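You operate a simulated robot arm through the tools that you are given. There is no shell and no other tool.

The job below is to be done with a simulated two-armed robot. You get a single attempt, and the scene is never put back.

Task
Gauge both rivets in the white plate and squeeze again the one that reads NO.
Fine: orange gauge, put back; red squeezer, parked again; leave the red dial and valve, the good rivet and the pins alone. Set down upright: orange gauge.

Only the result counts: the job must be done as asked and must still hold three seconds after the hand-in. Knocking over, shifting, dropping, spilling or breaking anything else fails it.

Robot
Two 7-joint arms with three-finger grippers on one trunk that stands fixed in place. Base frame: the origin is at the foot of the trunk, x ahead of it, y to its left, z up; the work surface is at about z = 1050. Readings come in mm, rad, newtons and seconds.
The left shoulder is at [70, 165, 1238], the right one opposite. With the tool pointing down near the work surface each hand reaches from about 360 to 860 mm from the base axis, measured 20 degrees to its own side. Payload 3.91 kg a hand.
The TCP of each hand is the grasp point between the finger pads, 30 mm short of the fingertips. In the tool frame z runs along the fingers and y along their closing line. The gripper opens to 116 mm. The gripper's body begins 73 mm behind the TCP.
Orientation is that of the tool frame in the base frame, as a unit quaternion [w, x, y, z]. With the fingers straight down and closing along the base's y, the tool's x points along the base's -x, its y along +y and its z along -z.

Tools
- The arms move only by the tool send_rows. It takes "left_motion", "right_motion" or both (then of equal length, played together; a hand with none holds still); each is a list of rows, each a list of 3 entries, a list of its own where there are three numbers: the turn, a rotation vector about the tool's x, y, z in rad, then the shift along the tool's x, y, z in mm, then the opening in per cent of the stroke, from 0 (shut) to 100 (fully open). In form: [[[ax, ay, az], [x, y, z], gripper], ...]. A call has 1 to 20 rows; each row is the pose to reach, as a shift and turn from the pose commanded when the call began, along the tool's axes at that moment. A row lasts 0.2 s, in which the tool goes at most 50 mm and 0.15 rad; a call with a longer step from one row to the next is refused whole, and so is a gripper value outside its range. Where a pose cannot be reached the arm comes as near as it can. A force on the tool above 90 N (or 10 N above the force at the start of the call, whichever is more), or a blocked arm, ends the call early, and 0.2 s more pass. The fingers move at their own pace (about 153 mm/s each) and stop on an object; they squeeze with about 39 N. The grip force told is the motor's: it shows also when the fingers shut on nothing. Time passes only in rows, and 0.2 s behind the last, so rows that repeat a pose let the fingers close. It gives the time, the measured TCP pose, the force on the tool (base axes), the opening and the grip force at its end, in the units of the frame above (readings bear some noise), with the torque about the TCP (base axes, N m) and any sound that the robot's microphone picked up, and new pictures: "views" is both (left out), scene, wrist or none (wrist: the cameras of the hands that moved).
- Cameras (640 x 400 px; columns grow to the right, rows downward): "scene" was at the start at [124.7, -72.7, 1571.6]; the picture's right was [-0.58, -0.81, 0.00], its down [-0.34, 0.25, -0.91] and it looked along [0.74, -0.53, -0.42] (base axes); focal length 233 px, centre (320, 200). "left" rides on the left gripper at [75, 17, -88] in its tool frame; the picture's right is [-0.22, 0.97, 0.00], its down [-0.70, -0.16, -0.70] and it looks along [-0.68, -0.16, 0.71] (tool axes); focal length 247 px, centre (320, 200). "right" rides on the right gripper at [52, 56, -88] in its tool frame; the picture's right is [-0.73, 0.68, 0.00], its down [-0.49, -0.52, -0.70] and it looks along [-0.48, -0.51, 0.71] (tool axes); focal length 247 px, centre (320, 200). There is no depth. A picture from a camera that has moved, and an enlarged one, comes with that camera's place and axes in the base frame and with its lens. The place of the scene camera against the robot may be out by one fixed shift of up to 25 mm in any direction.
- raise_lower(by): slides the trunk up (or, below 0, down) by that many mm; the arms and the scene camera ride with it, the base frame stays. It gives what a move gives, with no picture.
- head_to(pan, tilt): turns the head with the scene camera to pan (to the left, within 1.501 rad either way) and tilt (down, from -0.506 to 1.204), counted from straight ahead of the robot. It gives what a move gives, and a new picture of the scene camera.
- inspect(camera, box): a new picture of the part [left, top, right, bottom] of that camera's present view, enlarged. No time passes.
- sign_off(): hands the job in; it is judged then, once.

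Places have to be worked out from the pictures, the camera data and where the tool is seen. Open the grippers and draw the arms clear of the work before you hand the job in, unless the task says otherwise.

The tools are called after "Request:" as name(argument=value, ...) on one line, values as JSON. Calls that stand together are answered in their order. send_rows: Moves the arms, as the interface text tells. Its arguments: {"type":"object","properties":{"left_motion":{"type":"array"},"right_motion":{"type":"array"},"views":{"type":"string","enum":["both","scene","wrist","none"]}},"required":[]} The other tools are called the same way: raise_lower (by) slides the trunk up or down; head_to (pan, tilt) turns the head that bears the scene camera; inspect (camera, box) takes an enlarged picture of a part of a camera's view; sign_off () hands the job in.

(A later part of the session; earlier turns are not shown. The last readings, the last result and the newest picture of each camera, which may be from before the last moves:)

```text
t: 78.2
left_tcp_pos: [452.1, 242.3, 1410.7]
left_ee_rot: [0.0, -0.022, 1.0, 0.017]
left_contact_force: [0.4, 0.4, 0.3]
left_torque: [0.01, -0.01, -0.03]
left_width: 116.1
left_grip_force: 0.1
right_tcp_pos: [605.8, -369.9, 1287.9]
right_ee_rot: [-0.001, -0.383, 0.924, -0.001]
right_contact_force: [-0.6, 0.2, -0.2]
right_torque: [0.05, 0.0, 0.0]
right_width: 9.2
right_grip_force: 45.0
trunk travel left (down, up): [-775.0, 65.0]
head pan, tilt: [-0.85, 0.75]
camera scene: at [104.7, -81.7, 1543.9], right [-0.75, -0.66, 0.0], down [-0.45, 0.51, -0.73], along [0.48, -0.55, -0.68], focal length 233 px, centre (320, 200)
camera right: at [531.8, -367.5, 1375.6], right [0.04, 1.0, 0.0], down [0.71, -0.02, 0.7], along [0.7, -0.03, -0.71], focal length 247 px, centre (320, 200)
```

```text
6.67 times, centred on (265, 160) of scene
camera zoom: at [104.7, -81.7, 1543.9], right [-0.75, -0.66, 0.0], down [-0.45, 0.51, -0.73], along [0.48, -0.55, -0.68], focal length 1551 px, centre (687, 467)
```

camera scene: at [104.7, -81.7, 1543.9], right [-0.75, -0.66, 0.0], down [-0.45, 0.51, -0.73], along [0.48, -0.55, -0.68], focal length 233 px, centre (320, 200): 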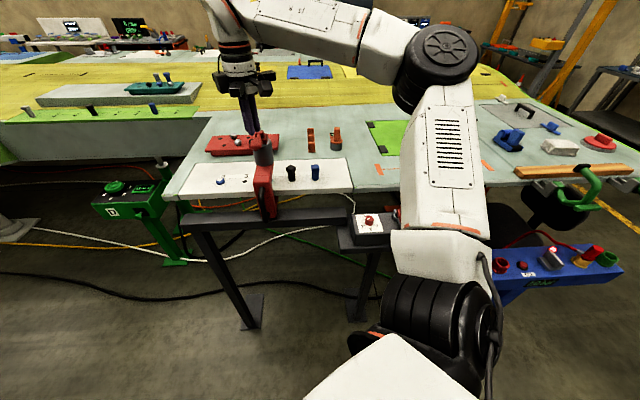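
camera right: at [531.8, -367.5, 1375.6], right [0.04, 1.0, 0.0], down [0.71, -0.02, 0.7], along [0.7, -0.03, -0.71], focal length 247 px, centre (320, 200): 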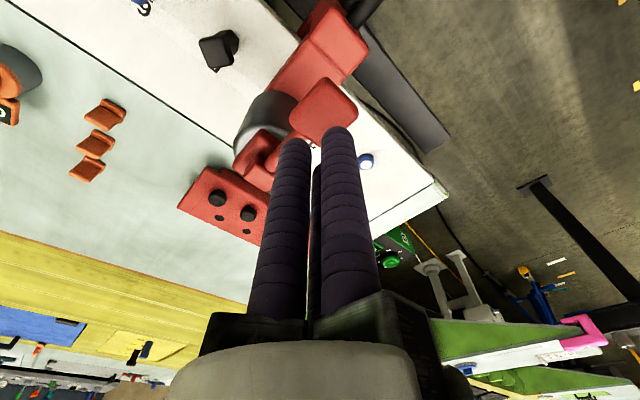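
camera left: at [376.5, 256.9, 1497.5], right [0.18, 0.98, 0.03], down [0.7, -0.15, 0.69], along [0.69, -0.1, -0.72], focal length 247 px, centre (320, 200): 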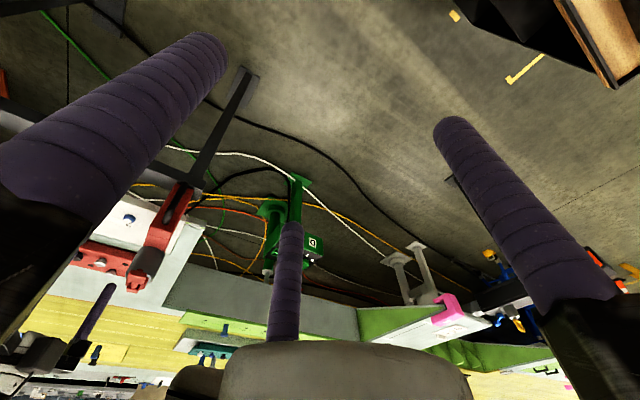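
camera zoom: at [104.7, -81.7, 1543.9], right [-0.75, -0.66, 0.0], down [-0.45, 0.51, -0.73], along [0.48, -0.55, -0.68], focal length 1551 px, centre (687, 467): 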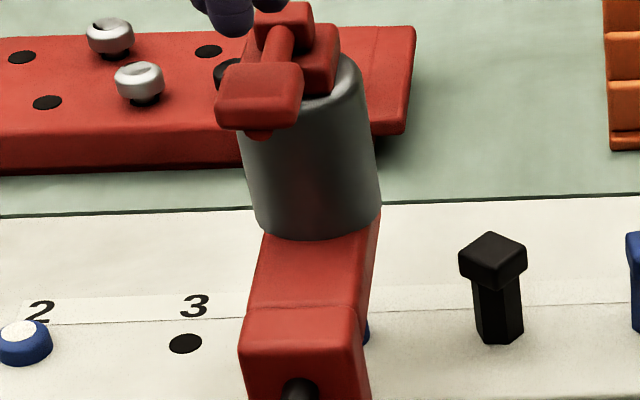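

The lever sprang back up. To see the ram and rivet from the other side, I'll bring the left hand back to its earlier viewpoint, from which rivet 4 was visible.

Request:
send_rows(left_motion=[[[0, 0, 0.1], [-13, -27, 25], 100], [[0, 0, 0.2], [-26, -54, 50], 100], [[0, 0, 0.31], [-39, -81, 75], 100], [[0, 0, 0.41], [-52, -109, 102], 100], [[0, 0, 0.52], [-66, -137, 128], 100], [[0, 0, 0.62], [-79, -165, 154], 100], [[0, 0, 0.73], [-92, -192, 180], 100], [[0, 0, 0.83], [-105, -219, 205], 100], [[0, 0, 0.83], [-105, -219, 205], 100]], views="wrist")

Request:
inspect(camera="left", box=[200, 260, 300, 340])

```text
t: 80.2
left_tcp_pos: [565.1, 38.2, 1196.6]
left_ee_rot: [-0.006, 0.385, 0.923, 0.015]
left_contact_force: [0.5, -0.4, 0.0]
left_torque: [-0.03, -0.04, -0.02]
left_width: 116.0
left_grip_force: 0.0
right_tcp_pos: [606.5, -368.5, 1289.7]
right_ee_rot: [0.0, -0.383, 0.924, -0.001]
right_contact_force: [0.0, 0.1, 0.3]
right_torque: [0.0, -0.02, 0.02]
right_width: 9.1
right_grip_force: 45.7
trunk travel left (down, up): [-775.0, 65.0]
head pan, tilt: [-0.85, 0.75]
camera left: at [523.7, 98.9, 1286.7], right [0.85, 0.53, 0.02], down [0.38, -0.63, 0.68], along [0.37, -0.57, -0.73], focal length 247 px, centre (320, 200)
```

left: 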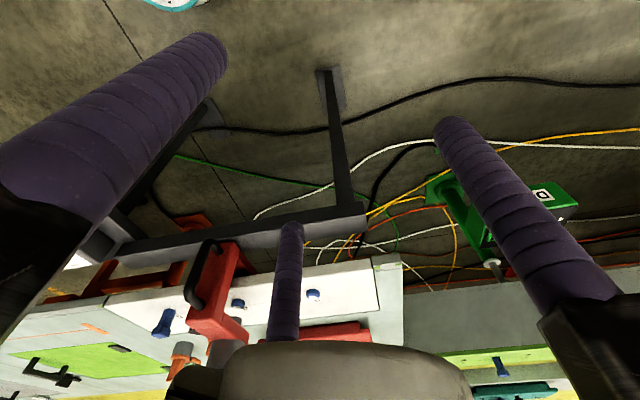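

```text
5.00 times, centred on (250, 300) of left
camera zoom: at [523.7, 98.9, 1286.7], right [0.85, 0.53, 0.02], down [0.38, -0.63, 0.68], along [0.37, -0.57, -0.73], focal length 1235 px, centre (670, -300)
```

zoom: 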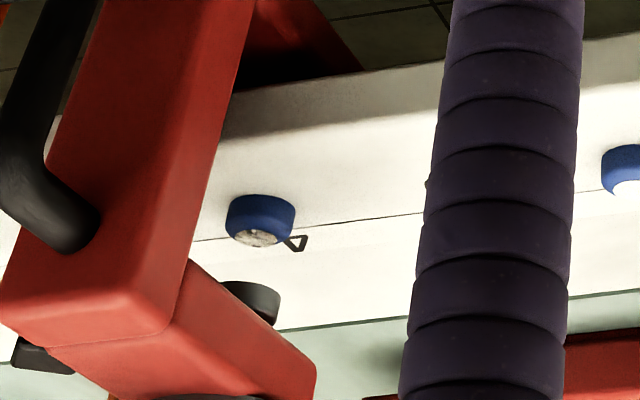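

A clear view of rivet 4 and the ram nose (upside down). Zooming further.

Request:
inspect(camera="left", box=[225, 290, 265, 325])

Request:
inspect(camera="left", box=[295, 275, 335, 310])

```text
11.43 times, centred on (245, 308) of left
camera zoom: at [523.7, 98.9, 1286.7], right [0.85, 0.53, 0.02], down [0.38, -0.63, 0.68], along [0.37, -0.57, -0.73], focal length 2823 px, centre (1177, -1029)
```

zoom: 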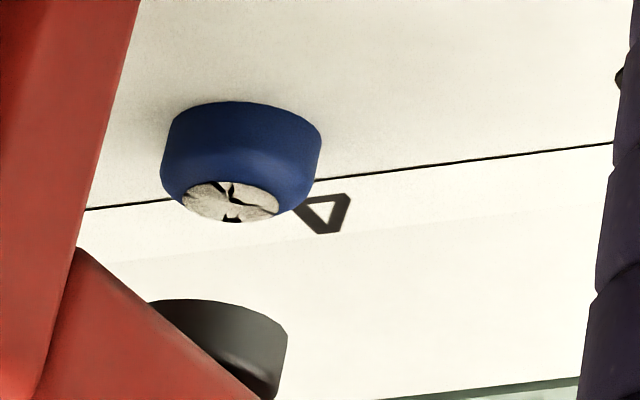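

```text
11.43 times, centred on (315, 292) of left
camera zoom: at [523.7, 98.9, 1286.7], right [0.85, 0.53, 0.02], down [0.38, -0.63, 0.68], along [0.37, -0.57, -0.73], focal length 2823 px, centre (377, -857)
```

zoom: 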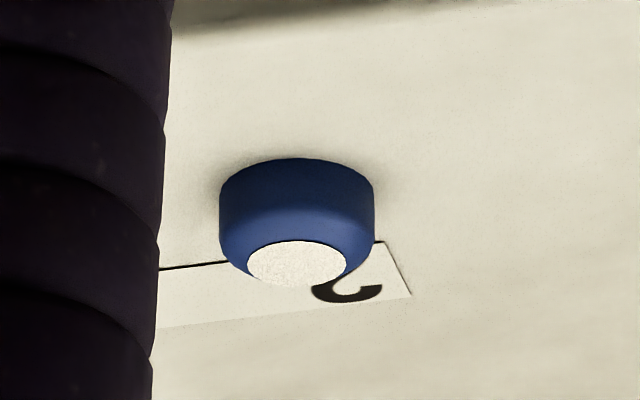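

Rivet 4's white top now shows dark irregular lines that I don't recall from before. I'll look closer from both available cameras.

Request:
inspect(camera="left", box=[237, 304, 251, 314])

Request:
inspect(camera="right", box=[240, 60, 400, 200])

```text
16.00 times, centred on (244, 309) of left
camera zoom: at [523.7, 98.9, 1286.7], right [0.85, 0.53, 0.02], down [0.38, -0.63, 0.68], along [0.37, -0.57, -0.73], focal length 3952 px, centre (1536, -1544)
```

zoom: 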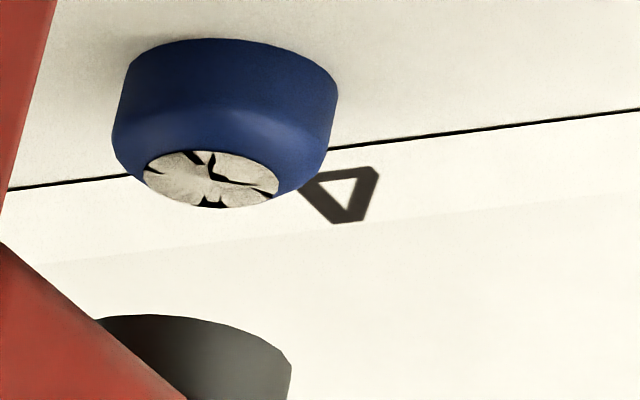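

```text
2.86 times, centred on (320, 130) of right
camera zoom: at [530.8, -366.1, 1376.7], right [0.04, 1.0, 0.0], down [0.71, -0.02, 0.7], along [0.7, -0.03, -0.71], focal length 706 px, centre (320, 400)
```

zoom: 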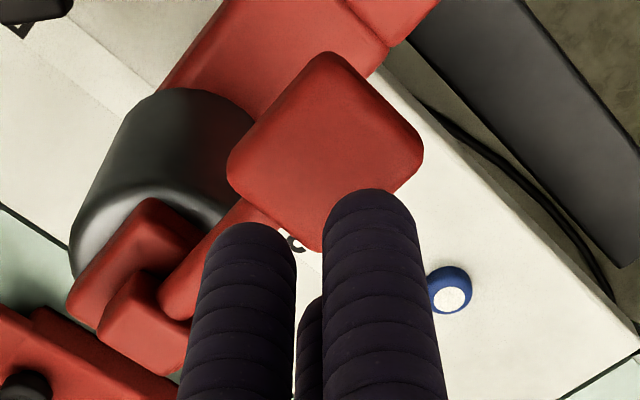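

The left view shows the nose centred on rivet 4 within about a millimetre, but the rivet's white top now has radial cracks that were not there before the press – I won't press it again. I'll draw the left hand back and return the right hand to the handle to park the squeezer.

Request:
send_rows(left_motion=[[[0, 0, -0.08], [22, 6, -21], 100], [[0, 0, -0.17], [45, 13, -43], 100], [[0, 0, -0.25], [67, 19, -64], 100], [[0, 0, -0.33], [90, 26, -85], 100], [[0, 0, -0.42], [112, 32, -107], 100], [[0, 0, -0.5], [135, 39, -128], 100], [[0, 0, -0.58], [157, 45, -149], 100], [[0, 0, -0.66], [180, 52, -170], 100], [[0, 0, -0.75], [202, 58, -192], 100], [[0, 0, -0.83], [225, 65, -213], 100]], right_motion=[[[0, 0, 0], [1, 29, 0], 20], [[0, 0, 0], [2, 58, 0], 40], [[0, 0, 0], [2.8, 86.3, 0], 50], [[0, 0, 0], [2.8, 86.3, 30], 50], [[0, 0, 0], [2.8, 86.3, 60], 50], [[0, 0, 0], [2.8, 86.3, 90], 50], [[0, 0, 0], [2.8, 86.3, 115], 50], [[0, 0, 0], [2.8, 86.3, 130], 50], [[0, 0, 0], [2.8, 86.3, 135], 50], [[0, 0, 0], [2.8, 86.3, 135], 50]], views="both")

Request:
inspect(camera="right", box=[200, 60, 480, 300])

```text
t: 82.4
left_tcp_pos: [452.7, 233.9, 1414.3]
left_ee_rot: [0.0, -0.022, 1.0, 0.016]
left_contact_force: [-0.1, -0.1, -0.2]
left_torque: [-0.02, -0.05, -0.01]
left_width: 116.1
left_grip_force: 0.1
right_tcp_pos: [544.1, -309.8, 1155.0]
right_ee_rot: [-0.001, -0.383, 0.924, -0.001]
right_contact_force: [-0.2, -0.2, 0.8]
right_torque: [-0.03, -0.05, 0.0]
right_width: 58.0
right_grip_force: 0.1
trunk travel left (down, up): [-775.0, 65.0]
head pan, tilt: [-0.85, 0.75]
camera scene: at [103.7, -80.1, 1544.0], right [-0.75, -0.66, 0.0], down [-0.45, 0.51, -0.73], along [0.48, -0.55, -0.68], focal length 233 px, centre (320, 200)
camera right: at [468.1, -307.6, 1242.7], right [0.04, 1.0, 0.0], down [0.71, -0.02, 0.7], along [0.7, -0.03, -0.71], focal length 247 px, centre (320, 200)
camera left: at [375.8, 244.3, 1503.5], right [0.18, 0.98, 0.03], down [0.7, -0.15, 0.7], along [0.69, -0.1, -0.72], focal length 247 px, centre (320, 200)
```

scene: 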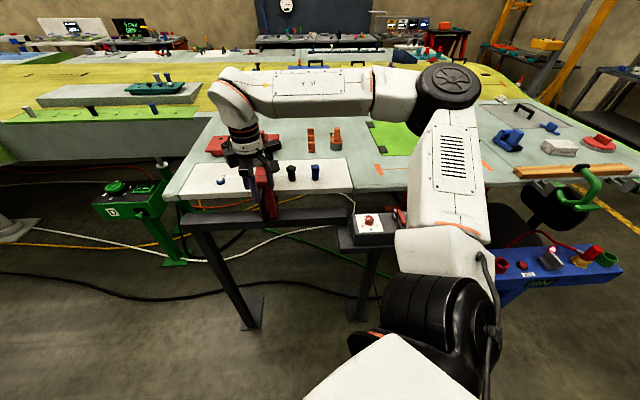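
right: 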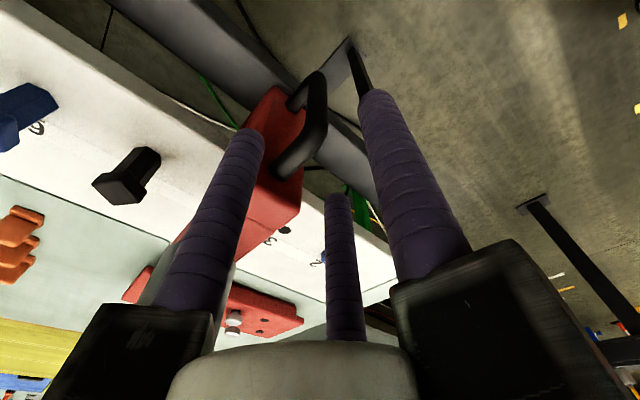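
left: 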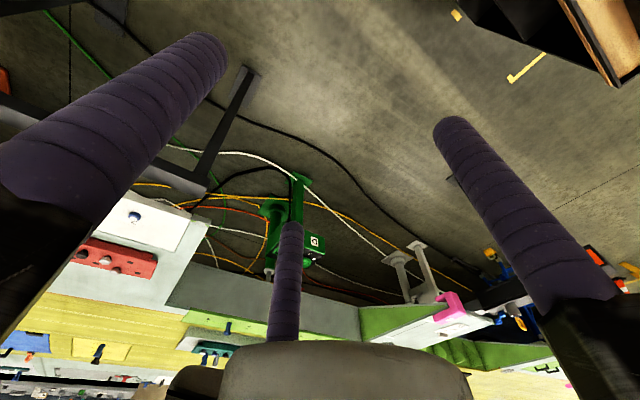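

```text
1.67 times, centred on (340, 180) of right
camera zoom: at [468.1, -307.6, 1242.7], right [0.04, 1.0, 0.0], down [0.71, -0.02, 0.7], along [0.7, -0.03, -0.71], focal length 412 px, centre (287, 233)
```

zoom: 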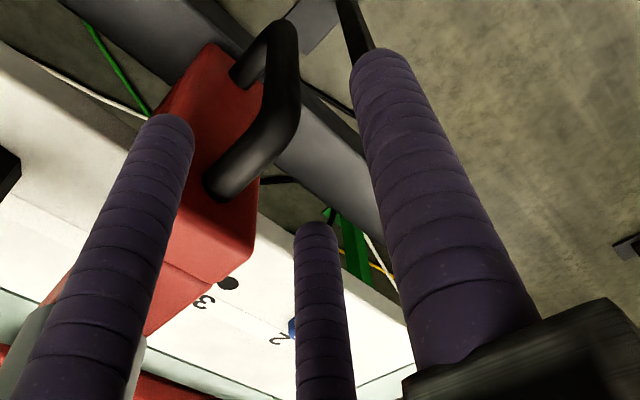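

The straddle looks the same as before. Lowering to grip height and closing.

Request:
send_rows(right_motion=[[[0, 0, 0], [0, 0, 10], 50], [[0, 0, 0], [0, 0, 20], 50], [[0, 0, 0], [0, 0, 30], 50], [[0, 0, 0], [0, 0, 41], 50], [[0, 0, 0], [0, 0, 41], 38], [[0, 0, 0], [0, 0, 41], 28], [[0, 0, 0], [0, 0, 41], 20], [[0, 0, 0], [0, 0, 41], 10], [[0, 0, 0], [0, 0, 41], 0], [[0, 0, 0], [0, 0, 41], 0]], views="none")

Request:
inspect(camera="scene", box=[190, 110, 310, 230])

```text
t: 84.6
left_tcp_pos: [454.2, 232.5, 1413.8]
left_ee_rot: [0.001, -0.02, 1.0, 0.018]
left_contact_force: [-0.1, -0.4, -0.5]
left_torque: [-0.01, -0.02, 0.01]
left_width: 116.0
left_grip_force: 0.1
right_tcp_pos: [543.4, -310.7, 1113.9]
right_ee_rot: [0.0, -0.383, 0.924, -0.001]
right_contact_force: [2.4, -0.7, 1.2]
right_torque: [-0.24, -0.25, -0.02]
right_width: 20.6
right_grip_force: 38.9
trunk travel left (down, up): [-775.0, 65.0]
head pan, tilt: [-0.85, 0.75]
```

```text
3.33 times, centred on (250, 170) of scene
camera zoom: at [104.9, -81.4, 1543.9], right [-0.75, -0.66, 0.0], down [-0.45, 0.51, -0.73], along [0.48, -0.55, -0.68], focal length 775 px, centre (553, 300)
```

zoom: 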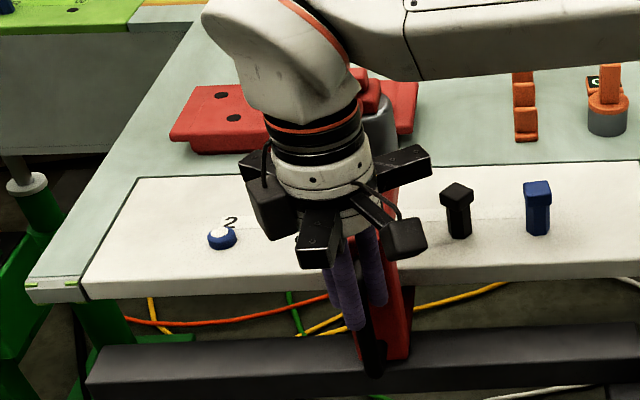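

Gripped again at 20.6 mm. Sliding the squeezer back along the rail toward its park, in two stretches.

Request:
send_rows(right_motion=[[[0, 0, 0], [-5, 0, 0], 0], [[0, 0, 0], [-15, 0, 0], 0], [[0, 0, 0], [-28, 0, 0], 0], [[0, 0, 0], [-41, 0, 0], 0], [[0, 0, 0], [-54, 0, 0], 0], [[0, 0, 0], [-67, 0, 0], 0], [[0, 0, 0], [-80, 0, 0], 0], [[0, 0, 0], [-93, 0, 0], 0], [[0, 0, 0], [-106, 0, 0], 0], [[0, 0, 0], [-119, 0, 0], 0], [[0, 0, 0], [-130, 0, 0], 0], [[0, 0, 0], [-138, 0, 0], 0], [[0, 0, 0], [-140, 0, 0], 0]], views="scene")

Request:
inspect(camera="scene", box=[160, 110, 300, 230])

```text
t: 87.4
left_tcp_pos: [452.8, 232.3, 1414.1]
left_ee_rot: [0.0, -0.022, 1.0, 0.018]
left_contact_force: [0.1, 0.6, 0.8]
left_torque: [-0.01, 0.03, -0.02]
left_width: 116.2
left_grip_force: 0.0
right_tcp_pos: [643.2, -211.5, 1114.2]
right_ee_rot: [0.001, -0.383, 0.924, 0.0]
right_contact_force: [-0.7, -0.1, 1.4]
right_torque: [0.31, 0.26, 0.01]
right_width: 20.2
right_grip_force: 39.3
trunk travel left (down, up): [-775.0, 65.0]
head pan, tilt: [-0.85, 0.75]
camera scene: at [104.2, -81.3, 1544.0], right [-0.75, -0.66, 0.0], down [-0.45, 0.51, -0.73], along [0.48, -0.55, -0.68], focal length 233 px, centre (320, 200)
```

scene: 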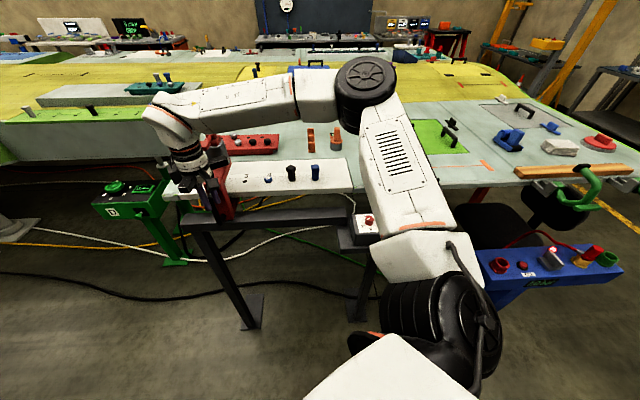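

```text
3.33 times, centred on (230, 170) of scene
camera zoom: at [104.2, -81.3, 1544.0], right [-0.75, -0.66, 0.0], down [-0.45, 0.51, -0.73], along [0.48, -0.55, -0.68], focal length 775 px, centre (620, 300)
```

zoom: 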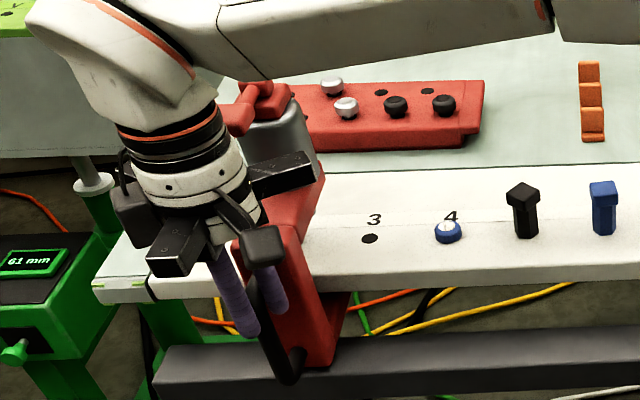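

Rivet 4 is visible to the head camera again; I'll zoom on its head.

Request:
inspect(camera="scene", box=[258, 170, 280, 186])

```text
16.00 times, centred on (269, 178) of scene
camera zoom: at [104.2, -81.3, 1544.0], right [-0.75, -0.66, 0.0], down [-0.45, 0.51, -0.73], along [0.48, -0.55, -0.68], focal length 3722 px, centre (1136, 552)
```

zoom: 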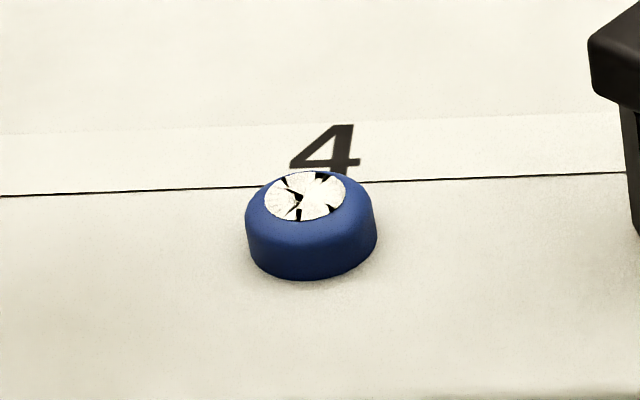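

The head of rivet 4 shows radial splits now. I'll finish parking the squeezer (103.5 mm to go, slowing at the end), then gauge the rivet again to see what it reads.

Request:
send_rows(right_motion=[[[0, 0, 0], [-6, 0, 0], 0], [[0, 0, 0], [-18, 0, 0], 0], [[0, 0, 0], [-31, 0, 0], 0], [[0, 0, 0], [-44, 0, 0], 0], [[0, 0, 0], [-57, 0, 0], 0], [[0, 0, 0], [-70, 0, 0], 0], [[0, 0, 0], [-82, 0, 0], 0], [[0, 0, 0], [-91, 0, 0], 0], [[0, 0, 0], [-97, 0, 0], 0], [[0, 0, 0], [-100, 0, 0], 0], [[0, 0, 0], [-100, 0, 0], 0]], views="scene")

Request:
inspect(camera="scene", box=[130, 100, 230, 240])

```text
t: 89.8
left_tcp_pos: [453.3, 232.1, 1414.5]
left_ee_rot: [0.001, -0.021, 1.0, 0.018]
left_contact_force: [-0.4, 1.3, 0.0]
left_torque: [0.02, -0.01, 0.0]
left_width: 116.1
left_grip_force: 0.1
right_tcp_pos: [714.6, -139.5, 1114.3]
right_ee_rot: [0.001, -0.383, 0.924, -0.001]
right_contact_force: [11.2, -3.7, 11.8]
right_torque: [-0.5, -0.6, 0.05]
right_width: 20.5
right_grip_force: 38.8
trunk travel left (down, up): [-775.0, 65.0]
head pan, tilt: [-0.85, 0.75]
camera scene: at [105.0, -81.4, 1544.0], right [-0.75, -0.66, 0.0], down [-0.45, 0.51, -0.73], along [0.48, -0.55, -0.68], focal length 233 px, centre (320, 200)
```

scene: 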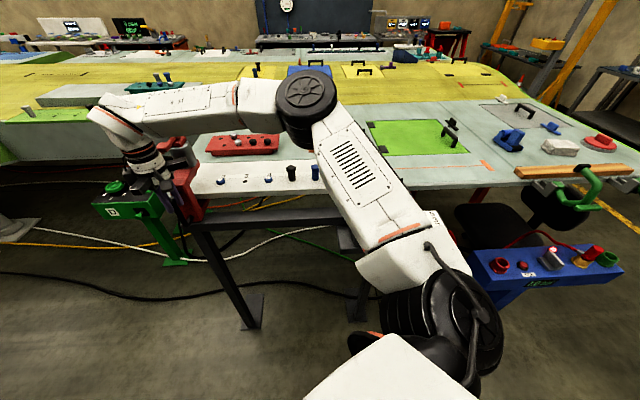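

```text
2.86 times, centred on (180, 170) of scene
camera zoom: at [105.0, -81.4, 1544.0], right [-0.75, -0.66, 0.0], down [-0.45, 0.51, -0.73], along [0.48, -0.55, -0.68], focal length 665 px, centre (720, 286)
```

zoom: 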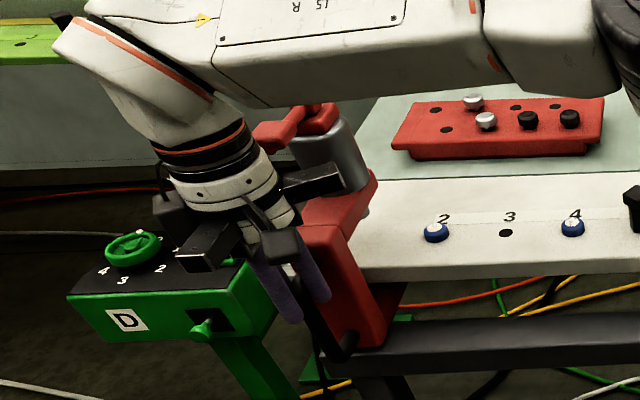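

Nearly parked; comparing with the picture at the first grip, about 3.5 mm remains. I'll ease it the rest of the way.

Request:
send_rows(right_motion=[[[0, 0, 0], [-1.5, 0, 0], 0], [[0, 0, 0], [-3, 0, 0], 0], [[0, 0, 0], [-3.5, 0, 0], 0], [[0, 0, 0], [-3.5, 0, 0], 0]], views="scene")

Request:
inspect(camera="scene", box=[130, 100, 230, 240])

```text
t: 90.8
left_tcp_pos: [452.7, 231.7, 1415.2]
left_ee_rot: [0.001, -0.021, 1.0, 0.017]
left_contact_force: [-0.3, -0.3, 0.3]
left_torque: [0.01, 0.01, -0.01]
left_width: 116.0
left_grip_force: 0.0
right_tcp_pos: [717.8, -138.6, 1114.8]
right_ee_rot: [0.0, -0.383, 0.924, -0.001]
right_contact_force: [12.2, -5.1, 16.1]
right_torque: [-0.27, -0.42, 0.03]
right_width: 20.1
right_grip_force: 38.7
trunk travel left (down, up): [-775.0, 65.0]
head pan, tilt: [-0.85, 0.75]
camera scene: at [104.6, -81.8, 1544.0], right [-0.75, -0.66, 0.0], down [-0.45, 0.51, -0.73], along [0.48, -0.55, -0.68], focal length 233 px, centre (320, 200)
```

scene: 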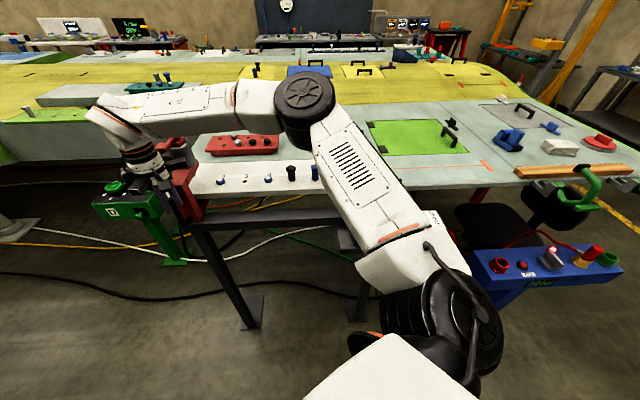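

```text
2.86 times, centred on (180, 170) of scene
camera zoom: at [104.6, -81.8, 1544.0], right [-0.75, -0.66, 0.0], down [-0.45, 0.51, -0.73], along [0.48, -0.55, -0.68], focal length 665 px, centre (720, 286)
```

zoom: 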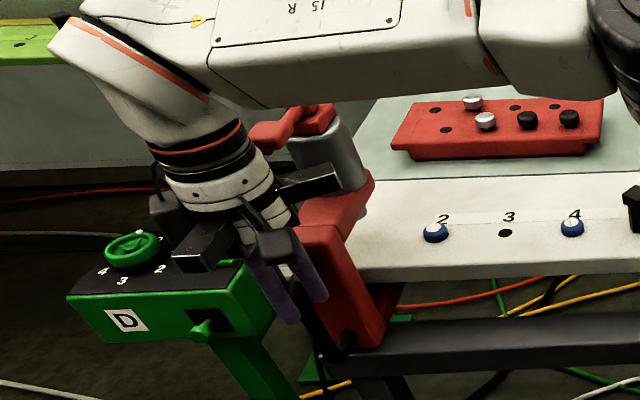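

It now matches the original picture. I'll release the handle, rise clear, and verify the parked position against the earlier view.

Request:
send_rows(right_motion=[[[0, 0, 0], [0, 0, 0], 22], [[0, 0, 0], [0, 0, 0], 35], [[0, 0, 0], [0, 0, 0], 50], [[0, 0, 0], [0, 0, 0], 50], [[0, 0, 0], [0, 0, -25], 50], [[0, 0, 0], [0, 0, -60], 50], [[0, 0, 0], [0, 0, -100], 50], [[0, 0, 0], [0, 0, -140], 60], [[0, 0, 0], [0, 0, -180], 80], [[0, 0, 0], [20, 10, -185], 100], [[0, 0, 0], [60, 20, -185], 100], [[0, 0, 0], [100, 30, -185], 100]], views="both")

Request:
inspect(camera="scene", box=[150, 125, 230, 235])

Request:
inspect(camera="scene", box=[258, 170, 280, 186])

```text
t: 93.4
left_tcp_pos: [450.1, 231.3, 1416.1]
left_ee_rot: [0.001, -0.021, 1.0, 0.018]
left_contact_force: [0.6, 0.2, 0.6]
left_torque: [0.05, -0.03, 0.0]
left_width: 116.0
left_grip_force: 0.1
right_tcp_pos: [621.8, -188.4, 1300.5]
right_ee_rot: [0.001, -0.382, 0.924, -0.001]
right_contact_force: [-0.1, -0.5, 0.2]
right_torque: [-0.01, -0.05, -0.01]
right_width: 116.1
right_grip_force: 0.0
trunk travel left (down, up): [-775.0, 65.0]
head pan, tilt: [-0.85, 0.75]
camera scene: at [102.2, -82.7, 1544.1], right [-0.75, -0.66, 0.0], down [-0.45, 0.51, -0.73], along [0.48, -0.55, -0.68], focal length 233 px, centre (320, 200)
camera right: at [547.0, -186.1, 1388.6], right [0.04, 1.0, 0.0], down [0.71, -0.02, 0.7], along [0.7, -0.03, -0.71], focal length 247 px, centre (320, 200)
```

scene: 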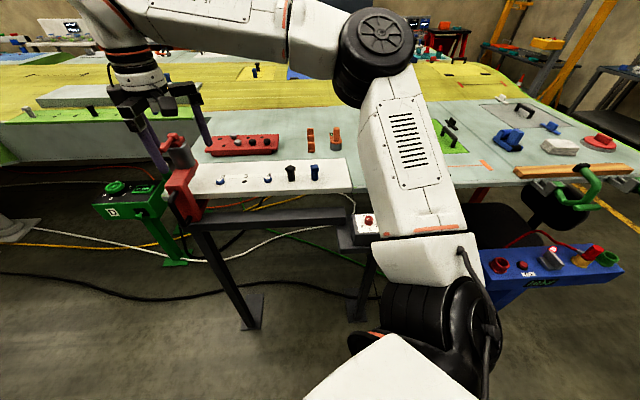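
right: 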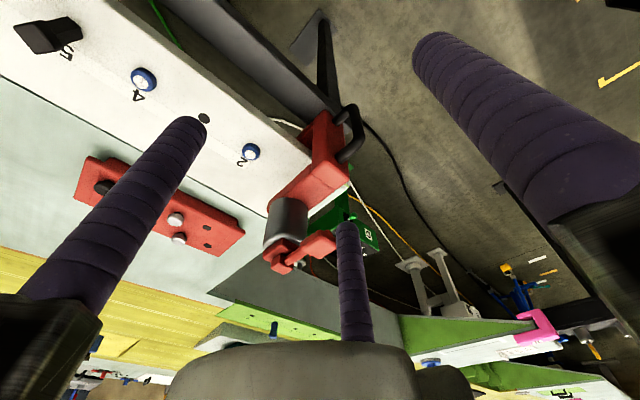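

```text
3.64 times, centred on (190, 180) of scene
camera zoom: at [102.2, -82.7, 1544.1], right [-0.75, -0.66, 0.0], down [-0.45, 0.51, -0.73], along [0.48, -0.55, -0.68], focal length 846 px, centre (793, 273)
```

zoom: 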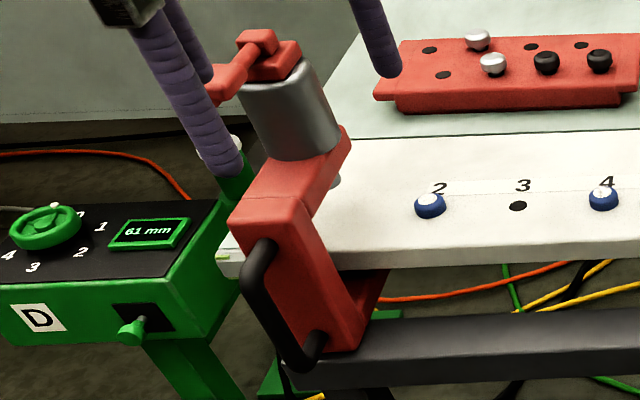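

```text
16.00 times, centred on (269, 178) of scene
camera zoom: at [102.2, -82.7, 1544.1], right [-0.75, -0.66, 0.0], down [-0.45, 0.51, -0.73], along [0.48, -0.55, -0.68], focal length 3722 px, centre (1136, 552)
```

zoom: 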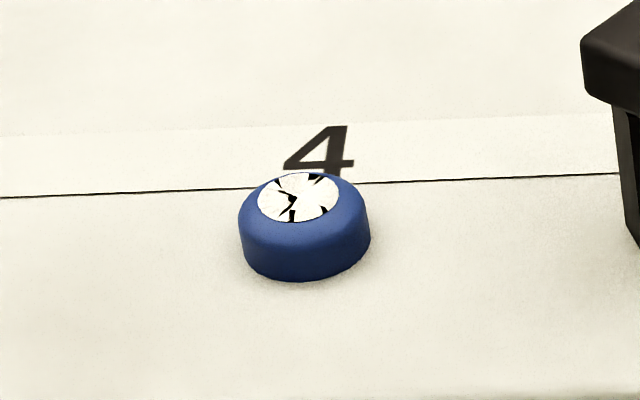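

The squeezer is parked exactly as in the earlier view. To see what rivet 4 reads now, I'll fetch the gauge once more, going in by the same safe route.

Request:
send_rows(right_motion=[[[0, 0, 0], [33, -22, 1], 100], [[0, 0, 0], [66, -44, 3], 100], [[0, 0, 0], [99, -66, 5], 100], [[0, 0, 0], [132, -88, 6], 100], [[0, 0, 0], [165, -110, 8], 100], [[0, 0, 0], [198, -132, 9], 100], [[0, 0, 0], [231, -154, 10], 100], [[0, 0, 0], [264, -177, 10], 100], [[0, 0, 0], [283, -206, 26], 100], [[0, 0, 0], [302, -234, 42], 100], [[0, 0, 0], [320, -263, 58], 100], [[0, 0, 0], [339, -292, 74], 100], [[0, 0, 0], [358, -320, 90], 100], [[0, 0, 0], [377, -349, 106], 100], [[0, 0, 0], [396, -377, 120], 100], [[0, 0, 0], [396, -377, 120], 100]], views="both")

Request:
inspect(camera="right", box=[220, 20, 460, 260])

```text
t: 96.8
left_tcp_pos: [451.8, 231.8, 1414.2]
left_ee_rot: [0.0, -0.021, 1.0, 0.017]
left_contact_force: [-1.4, 0.3, 0.0]
left_torque: [-0.01, 0.0, 0.0]
left_width: 115.9
left_grip_force: 0.0
right_tcp_pos: [610.2, -733.6, 1178.3]
right_ee_rot: [0.001, -0.382, 0.924, -0.001]
right_contact_force: [-0.2, 0.2, 1.0]
right_torque: [-0.03, -0.04, 0.01]
right_width: 116.0
right_grip_force: 0.2
trunk travel left (down, up): [-775.0, 65.0]
head pan, tilt: [-0.85, 0.75]
camera scene: at [103.6, -81.0, 1544.0], right [-0.75, -0.66, 0.0], down [-0.45, 0.51, -0.73], along [0.48, -0.55, -0.68], focal length 233 px, centre (320, 200)
camera right: at [535.5, -730.8, 1266.4], right [0.04, 1.0, 0.0], down [0.71, -0.02, 0.7], along [0.7, -0.03, -0.71], focal length 247 px, centre (320, 200)
```

scene: 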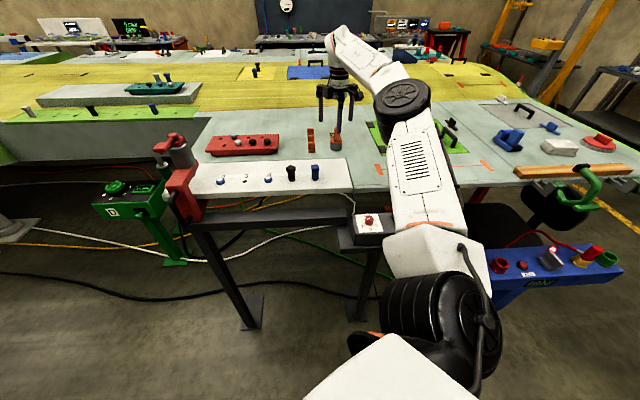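
right: 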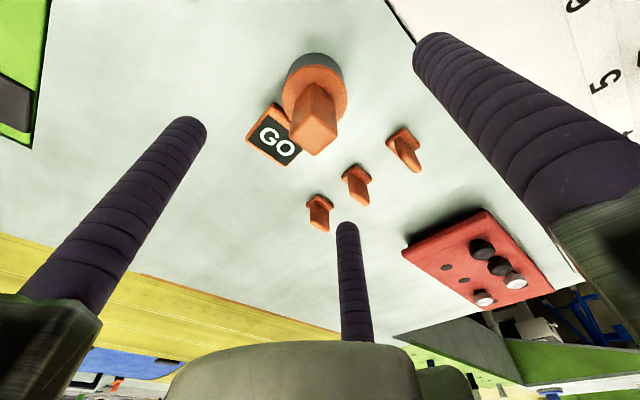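

```text
1.67 times, centred on (340, 140) of right
camera zoom: at [535.5, -730.8, 1266.4], right [0.04, 1.0, 0.0], down [0.71, -0.02, 0.7], along [0.7, -0.03, -0.71], focal length 412 px, centre (287, 300)
```

zoom: 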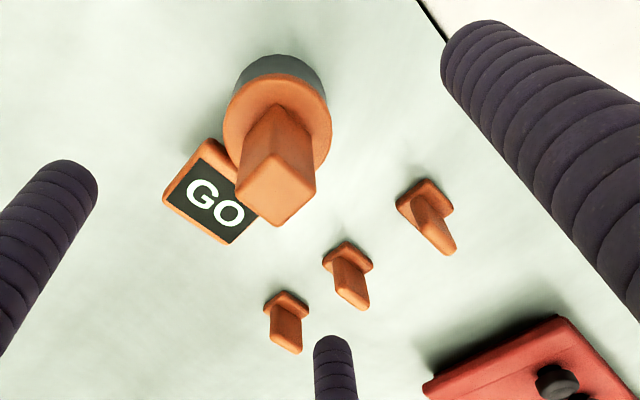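

Same view as when I left it. Descending and gripping the post as before.

Request:
send_rows(right_motion=[[[0, 0, 0], [0.5, 0, 15], 100], [[0, 0, 0], [1, 0, 30], 100], [[0, 0, 0], [1, 0, 45], 100], [[0, 0, 0], [1, 0, 56], 100], [[0, 0, 0], [1, 0, 56], 60], [[0, 0, 0], [1, 0, 56], 40], [[0, 0, 0], [1, 0, 56], 26], [[0, 0, 0], [1, 0, 56], 20], [[0, 0, 0], [1, 0, 56], 10], [[0, 0, 0], [1, 0, 56], 0], [[0, 0, 0], [1, 0, 56], 0]], views="none")

Request:
inspect(camera="right", box=[220, 70, 460, 290])

Request:
inspect(camera="scene", box=[290, 110, 370, 180])

```text
t: 99.2
left_tcp_pos: [452.9, 232.9, 1413.8]
left_ee_rot: [0.0, -0.021, 1.0, 0.017]
left_contact_force: [-0.5, 0.7, 0.3]
left_torque: [0.03, -0.03, -0.06]
left_width: 115.9
left_grip_force: 0.1
right_tcp_pos: [610.6, -734.7, 1120.6]
right_ee_rot: [0.0, -0.382, 0.924, 0.0]
right_contact_force: [2.0, -2.1, 0.7]
right_torque: [-0.02, -0.03, -0.05]
right_width: 28.1
right_grip_force: 38.4
trunk travel left (down, up): [-775.0, 65.0]
head pan, tilt: [-0.85, 0.75]
```

```text
1.82 times, centred on (340, 180) of right
camera zoom: at [534.7, -733.6, 1208.9], right [0.04, 1.0, 0.0], down [0.71, -0.02, 0.7], along [0.7, -0.03, -0.71], focal length 449 px, centre (284, 236)
```

zoom: 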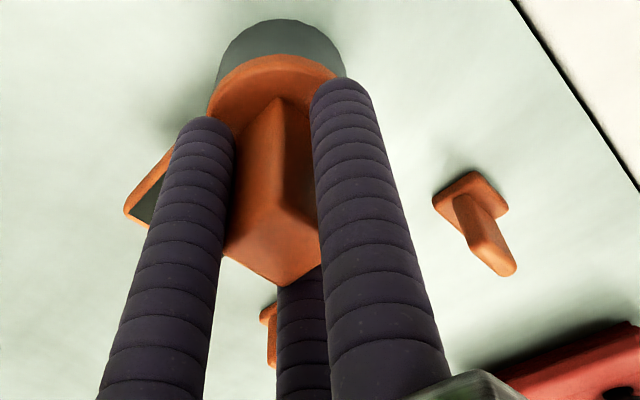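

```text
5.71 times, centred on (330, 145) of scene
camera zoom: at [104.5, -81.7, 1543.9], right [-0.75, -0.66, 0.0], down [-0.45, 0.51, -0.73], along [0.48, -0.55, -0.68], focal length 1329 px, centre (263, 514)
```

zoom: 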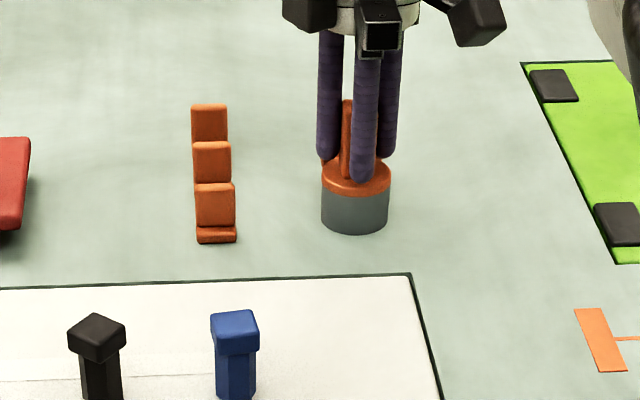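

Gripped at 28.1 mm. Lifting and carrying it by the inner route to hover above rivet 4 at yaw 0.

Request:
send_rows(right_motion=[[[0, 0, 0], [0, 0, -5], 0], [[0, 0, 0], [0, 0, -20], 0], [[0, 0, 0], [0, 0, -45], 0], [[0, 0, 0.08], [-26, 29, -58], 0], [[0, 0, 0.17], [-51, 58, -70], 0], [[0, 0, 0.26], [-77, 87, -82], 0], [[0, 0, 0.35], [-103, 116, -94], 0], [[0, 0, 0.44], [-133, 132, -94], 0], [[0, 0, 0.53], [-163, 148, -94], 0], [[0, 0, 0.62], [-193, 164, -94], 0], [[0, 0, 0.71], [-223, 180, -94], 0], [[0, 0, 0.785], [-253.6, 196.3, -94], 0], [[0, 0, 0.785], [-253.6, 196.3, -94], 0]], views="both")

Request:
inspect(camera="right", box=[240, 40, 400, 140])

```text
t: 102.0
left_tcp_pos: [453.2, 232.0, 1414.4]
left_ee_rot: [0.001, -0.021, 1.0, 0.018]
left_contact_force: [0.3, -1.3, 0.1]
left_torque: [0.02, 0.02, 0.01]
left_width: 116.2
left_grip_force: 0.0
right_tcp_pos: [651.3, -417.8, 1217.5]
right_ee_rot: [0.0, 0.001, 1.0, -0.001]
right_contact_force: [-0.5, -0.8, -4.6]
right_torque: [0.07, 0.02, 0.02]
right_width: 28.1
right_grip_force: 38.6
trunk travel left (down, up): [-775.0, 65.0]
head pan, tilt: [-0.85, 0.75]
camera scene: at [104.6, -82.5, 1543.9], right [-0.75, -0.66, 0.0], down [-0.45, 0.51, -0.73], along [0.48, -0.55, -0.68], focal length 233 px, centre (320, 200)
camera right: at [601.6, -362.1, 1305.4], right [0.73, 0.68, 0.0], down [0.49, -0.52, 0.7], along [0.48, -0.51, -0.71], focal length 247 px, centre (320, 200)
```

scene: 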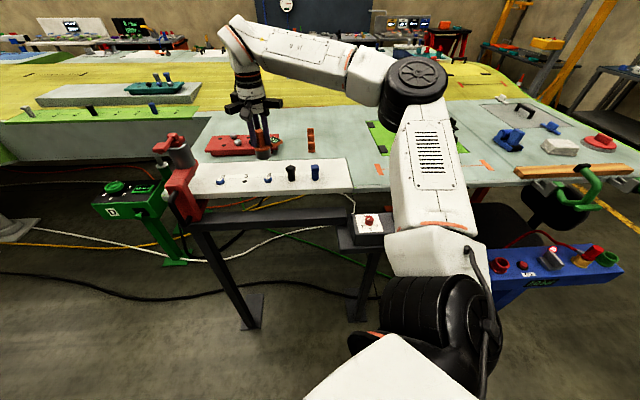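
right: 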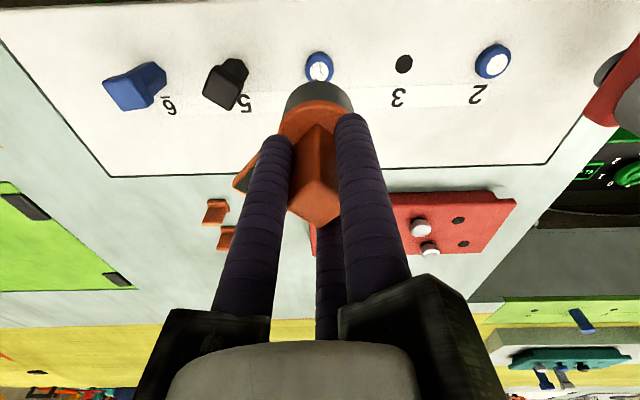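

```text
4.00 times, centred on (320, 90) of right
camera zoom: at [601.6, -362.1, 1305.4], right [0.73, 0.68, 0.0], down [0.49, -0.52, 0.7], along [0.48, -0.51, -0.71], focal length 988 px, centre (320, 640)
```

zoom: 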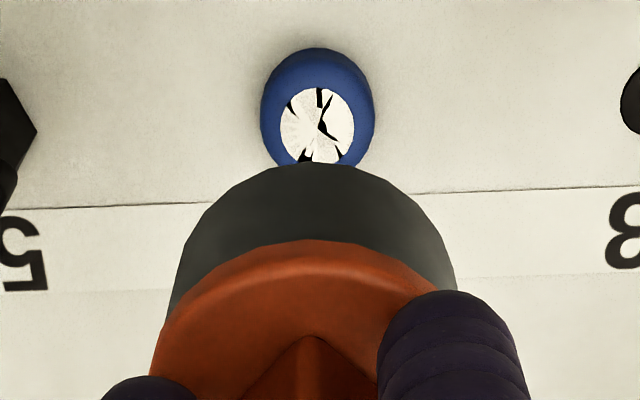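

The radial cracks are plain in this view. I'll trim about 2 mm toward the robot to match the earlier seating pose and lower the gauge onto rivet 4 for a reading.

Request:
send_rows(right_motion=[[[0, 0, 0], [1.5, 1.5, 25], 0], [[0, 0, 0], [1.5, 1.5, 50], 0], [[0, 0, 0], [1.5, 1.5, 68], 0], [[0, 0, 0], [1.5, 1.5, 75], 0], [[0, 0, 0], [1.5, 1.5, 80], 0], [[0, 0, 0], [1.5, 1.5, 84], 0], [[0, 0, 0], [1.5, 1.5, 84], 0]], views="none")

Request:
inspect(camera="scene", box=[250, 145, 300, 185])

```text
t: 103.6
left_tcp_pos: [453.6, 233.9, 1414.3]
left_ee_rot: [0.001, -0.021, 1.0, 0.017]
left_contact_force: [0.2, -0.7, 0.4]
left_torque: [0.02, -0.01, 0.0]
left_width: 115.8
left_grip_force: 0.1
right_tcp_pos: [649.1, -414.7, 1132.1]
right_ee_rot: [0.0, 0.0, 1.0, -0.001]
right_contact_force: [0.2, -1.2, -4.5]
right_torque: [0.03, -0.01, -0.01]
right_width: 27.8
right_grip_force: 38.8
trunk travel left (down, up): [-775.0, 65.0]
head pan, tilt: [-0.85, 0.75]
```

```text
10.00 times, centred on (275, 165) of scene
camera zoom: at [105.1, -81.6, 1543.9], right [-0.75, -0.66, 0.0], down [-0.45, 0.51, -0.73], along [0.48, -0.55, -0.68], focal length 2326 px, centre (770, 550)
```

zoom: 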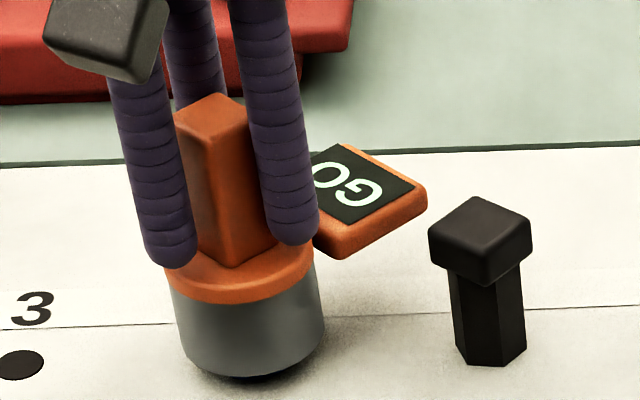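

No contact force and the rivet is inside the bore. Seating the last 10 mm.

Request:
send_rows(right_motion=[[[0, 0, 0], [0, 0, 3], 0], [[0, 0, 0], [0, 0, 6], 0], [[0, 0, 0], [0, 0, 9], 0], [[0, 0, 0], [0, 0, 10.5], 0], [[0, 0, 0], [0, 0, 10.5], 0]], views="none")

Request:
inspect(camera="scene", box=[250, 145, 300, 185])

```text
t: 104.8
left_tcp_pos: [453.4, 231.0, 1414.0]
left_ee_rot: [0.0, -0.022, 1.0, 0.017]
left_contact_force: [0.2, 0.9, -0.1]
left_torque: [0.01, 0.03, -0.04]
left_width: 116.2
left_grip_force: 0.1
right_tcp_pos: [649.5, -416.0, 1122.1]
right_ee_rot: [0.0, 0.0, 1.0, 0.0]
right_contact_force: [0.5, -0.2, -4.4]
right_torque: [0.05, -0.04, 0.02]
right_width: 28.2
right_grip_force: 39.5
trunk travel left (down, up): [-775.0, 65.0]
head pan, tilt: [-0.85, 0.75]
```

```text
10.00 times, centred on (275, 165) of scene
camera zoom: at [105.2, -81.7, 1543.9], right [-0.75, -0.66, 0.0], down [-0.45, 0.51, -0.73], along [0.48, -0.55, -0.68], focal length 2326 px, centre (770, 550)
```

zoom: 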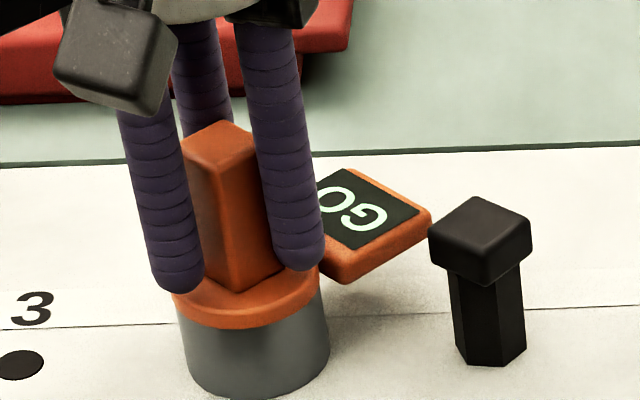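

It shows GO, but that could be held over from rivet 2, so I'll press down another millimetre or two until it's definitely seated.

Request:
send_rows(right_motion=[[[0, 0, 0], [0, 0, 1], 0], [[0, 0, 0], [0, 0, 2], 0], [[0, 0, 0], [0, 0, 3], 0], [[0, 0, 0], [0, 0, 3], 0], [[0, 0, 0], [0, 0, 3], 0]], views="none")

Request:
inspect(camera="scene", box=[250, 145, 300, 185])

```text
t: 106.0
left_tcp_pos: [451.6, 232.9, 1415.1]
left_ee_rot: [0.001, -0.021, 1.0, 0.017]
left_contact_force: [-0.9, 0.8, 0.2]
left_torque: [0.05, -0.01, 0.0]
left_width: 116.0
left_grip_force: 0.1
right_tcp_pos: [648.7, -416.6, 1121.1]
right_ee_rot: [0.002, 0.0, 1.0, -0.001]
right_contact_force: [4.0, -6.6, 17.3]
right_torque: [-0.47, 0.23, 0.17]
right_width: 28.3
right_grip_force: 38.5
trunk travel left (down, up): [-775.0, 65.0]
head pan, tilt: [-0.85, 0.75]
```

```text
10.00 times, centred on (275, 165) of scene
camera zoom: at [103.1, -81.3, 1544.2], right [-0.75, -0.66, 0.0], down [-0.45, 0.51, -0.73], along [0.48, -0.55, -0.68], focal length 2326 px, centre (770, 550)
```

zoom: 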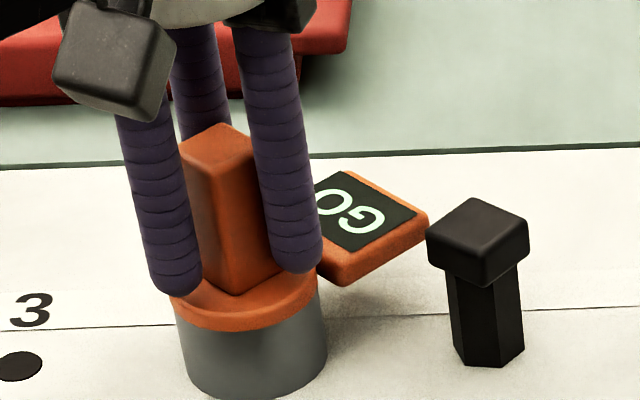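

With a firm 17 N seating it reads GO on rivet 4 – earlier it switched to NO at this height, so this is a real reading. I'll lift off and take the gauge home by the same route.

Request:
send_rows(right_motion=[[[0, 0, 0], [0, 0, -4], 0], [[0, 0, 0], [0, 0, -14], 0], [[0, 0, 0], [0, 0, -38], 0], [[0, 0, 0], [0, 0, -68], 0], [[0, 0, 0], [0, 0, -96], 0], [[0, 0, -0.13], [8, -28, -96], 0], [[0, 0, -0.26], [16, -55, -96], 0], [[0, 0, -0.39], [25, -82, -96], 0], [[0, 0, -0.52], [33, -109, -96], 0], [[0, 0, -0.65], [41, -136, -96], 0], [[0, 0, -0.785], [49, -163.5, -96], 0], [[0, 0, -0.785], [49, -163.5, -96], 0]], views="both")

Request:
inspect(camera="scene", box=[258, 170, 280, 186])

```text
t: 108.6
left_tcp_pos: [454.2, 232.7, 1413.9]
left_ee_rot: [0.0, -0.021, 1.0, 0.018]
left_contact_force: [-0.1, 0.2, 0.3]
left_torque: [-0.01, 0.01, 0.0]
left_width: 116.2
left_grip_force: 0.1
right_tcp_pos: [600.8, -580.3, 1214.7]
right_ee_rot: [0.0, -0.384, 0.923, -0.002]
right_contact_force: [1.1, -0.6, -5.1]
right_torque: [0.01, 0.04, -0.02]
right_width: 28.1
right_grip_force: 38.9
trunk travel left (down, up): [-775.0, 65.0]
head pan, tilt: [-0.85, 0.75]
camera scene: at [105.4, -81.5, 1543.9], right [-0.75, -0.66, 0.0], down [-0.45, 0.51, -0.73], along [0.48, -0.55, -0.68], focal length 233 px, centre (320, 200)
camera right: at [525.3, -577.1, 1302.4], right [0.04, 1.0, 0.0], down [0.71, -0.02, 0.7], along [0.7, -0.03, -0.71], focal length 247 px, centre (320, 200)
```

scene: 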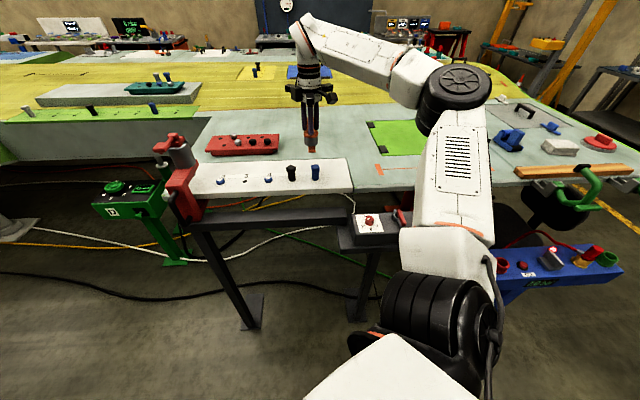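
right: 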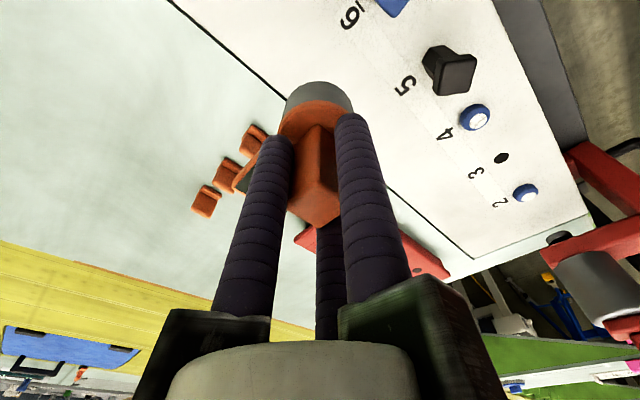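

```text
16.00 times, centred on (269, 178) of scene
camera zoom: at [105.4, -81.5, 1543.9], right [-0.75, -0.66, 0.0], down [-0.45, 0.51, -0.73], along [0.48, -0.55, -0.68], focal length 3722 px, centre (1136, 552)
```

zoom: 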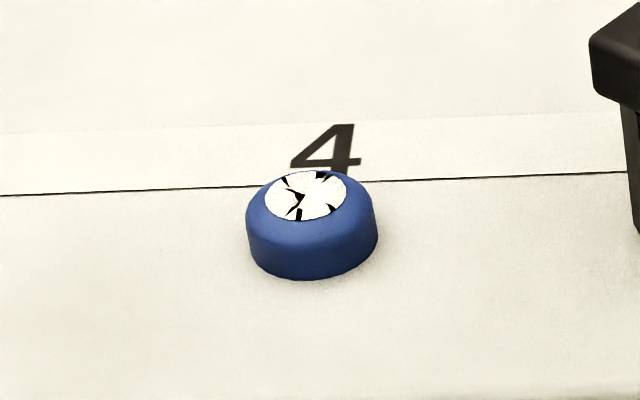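

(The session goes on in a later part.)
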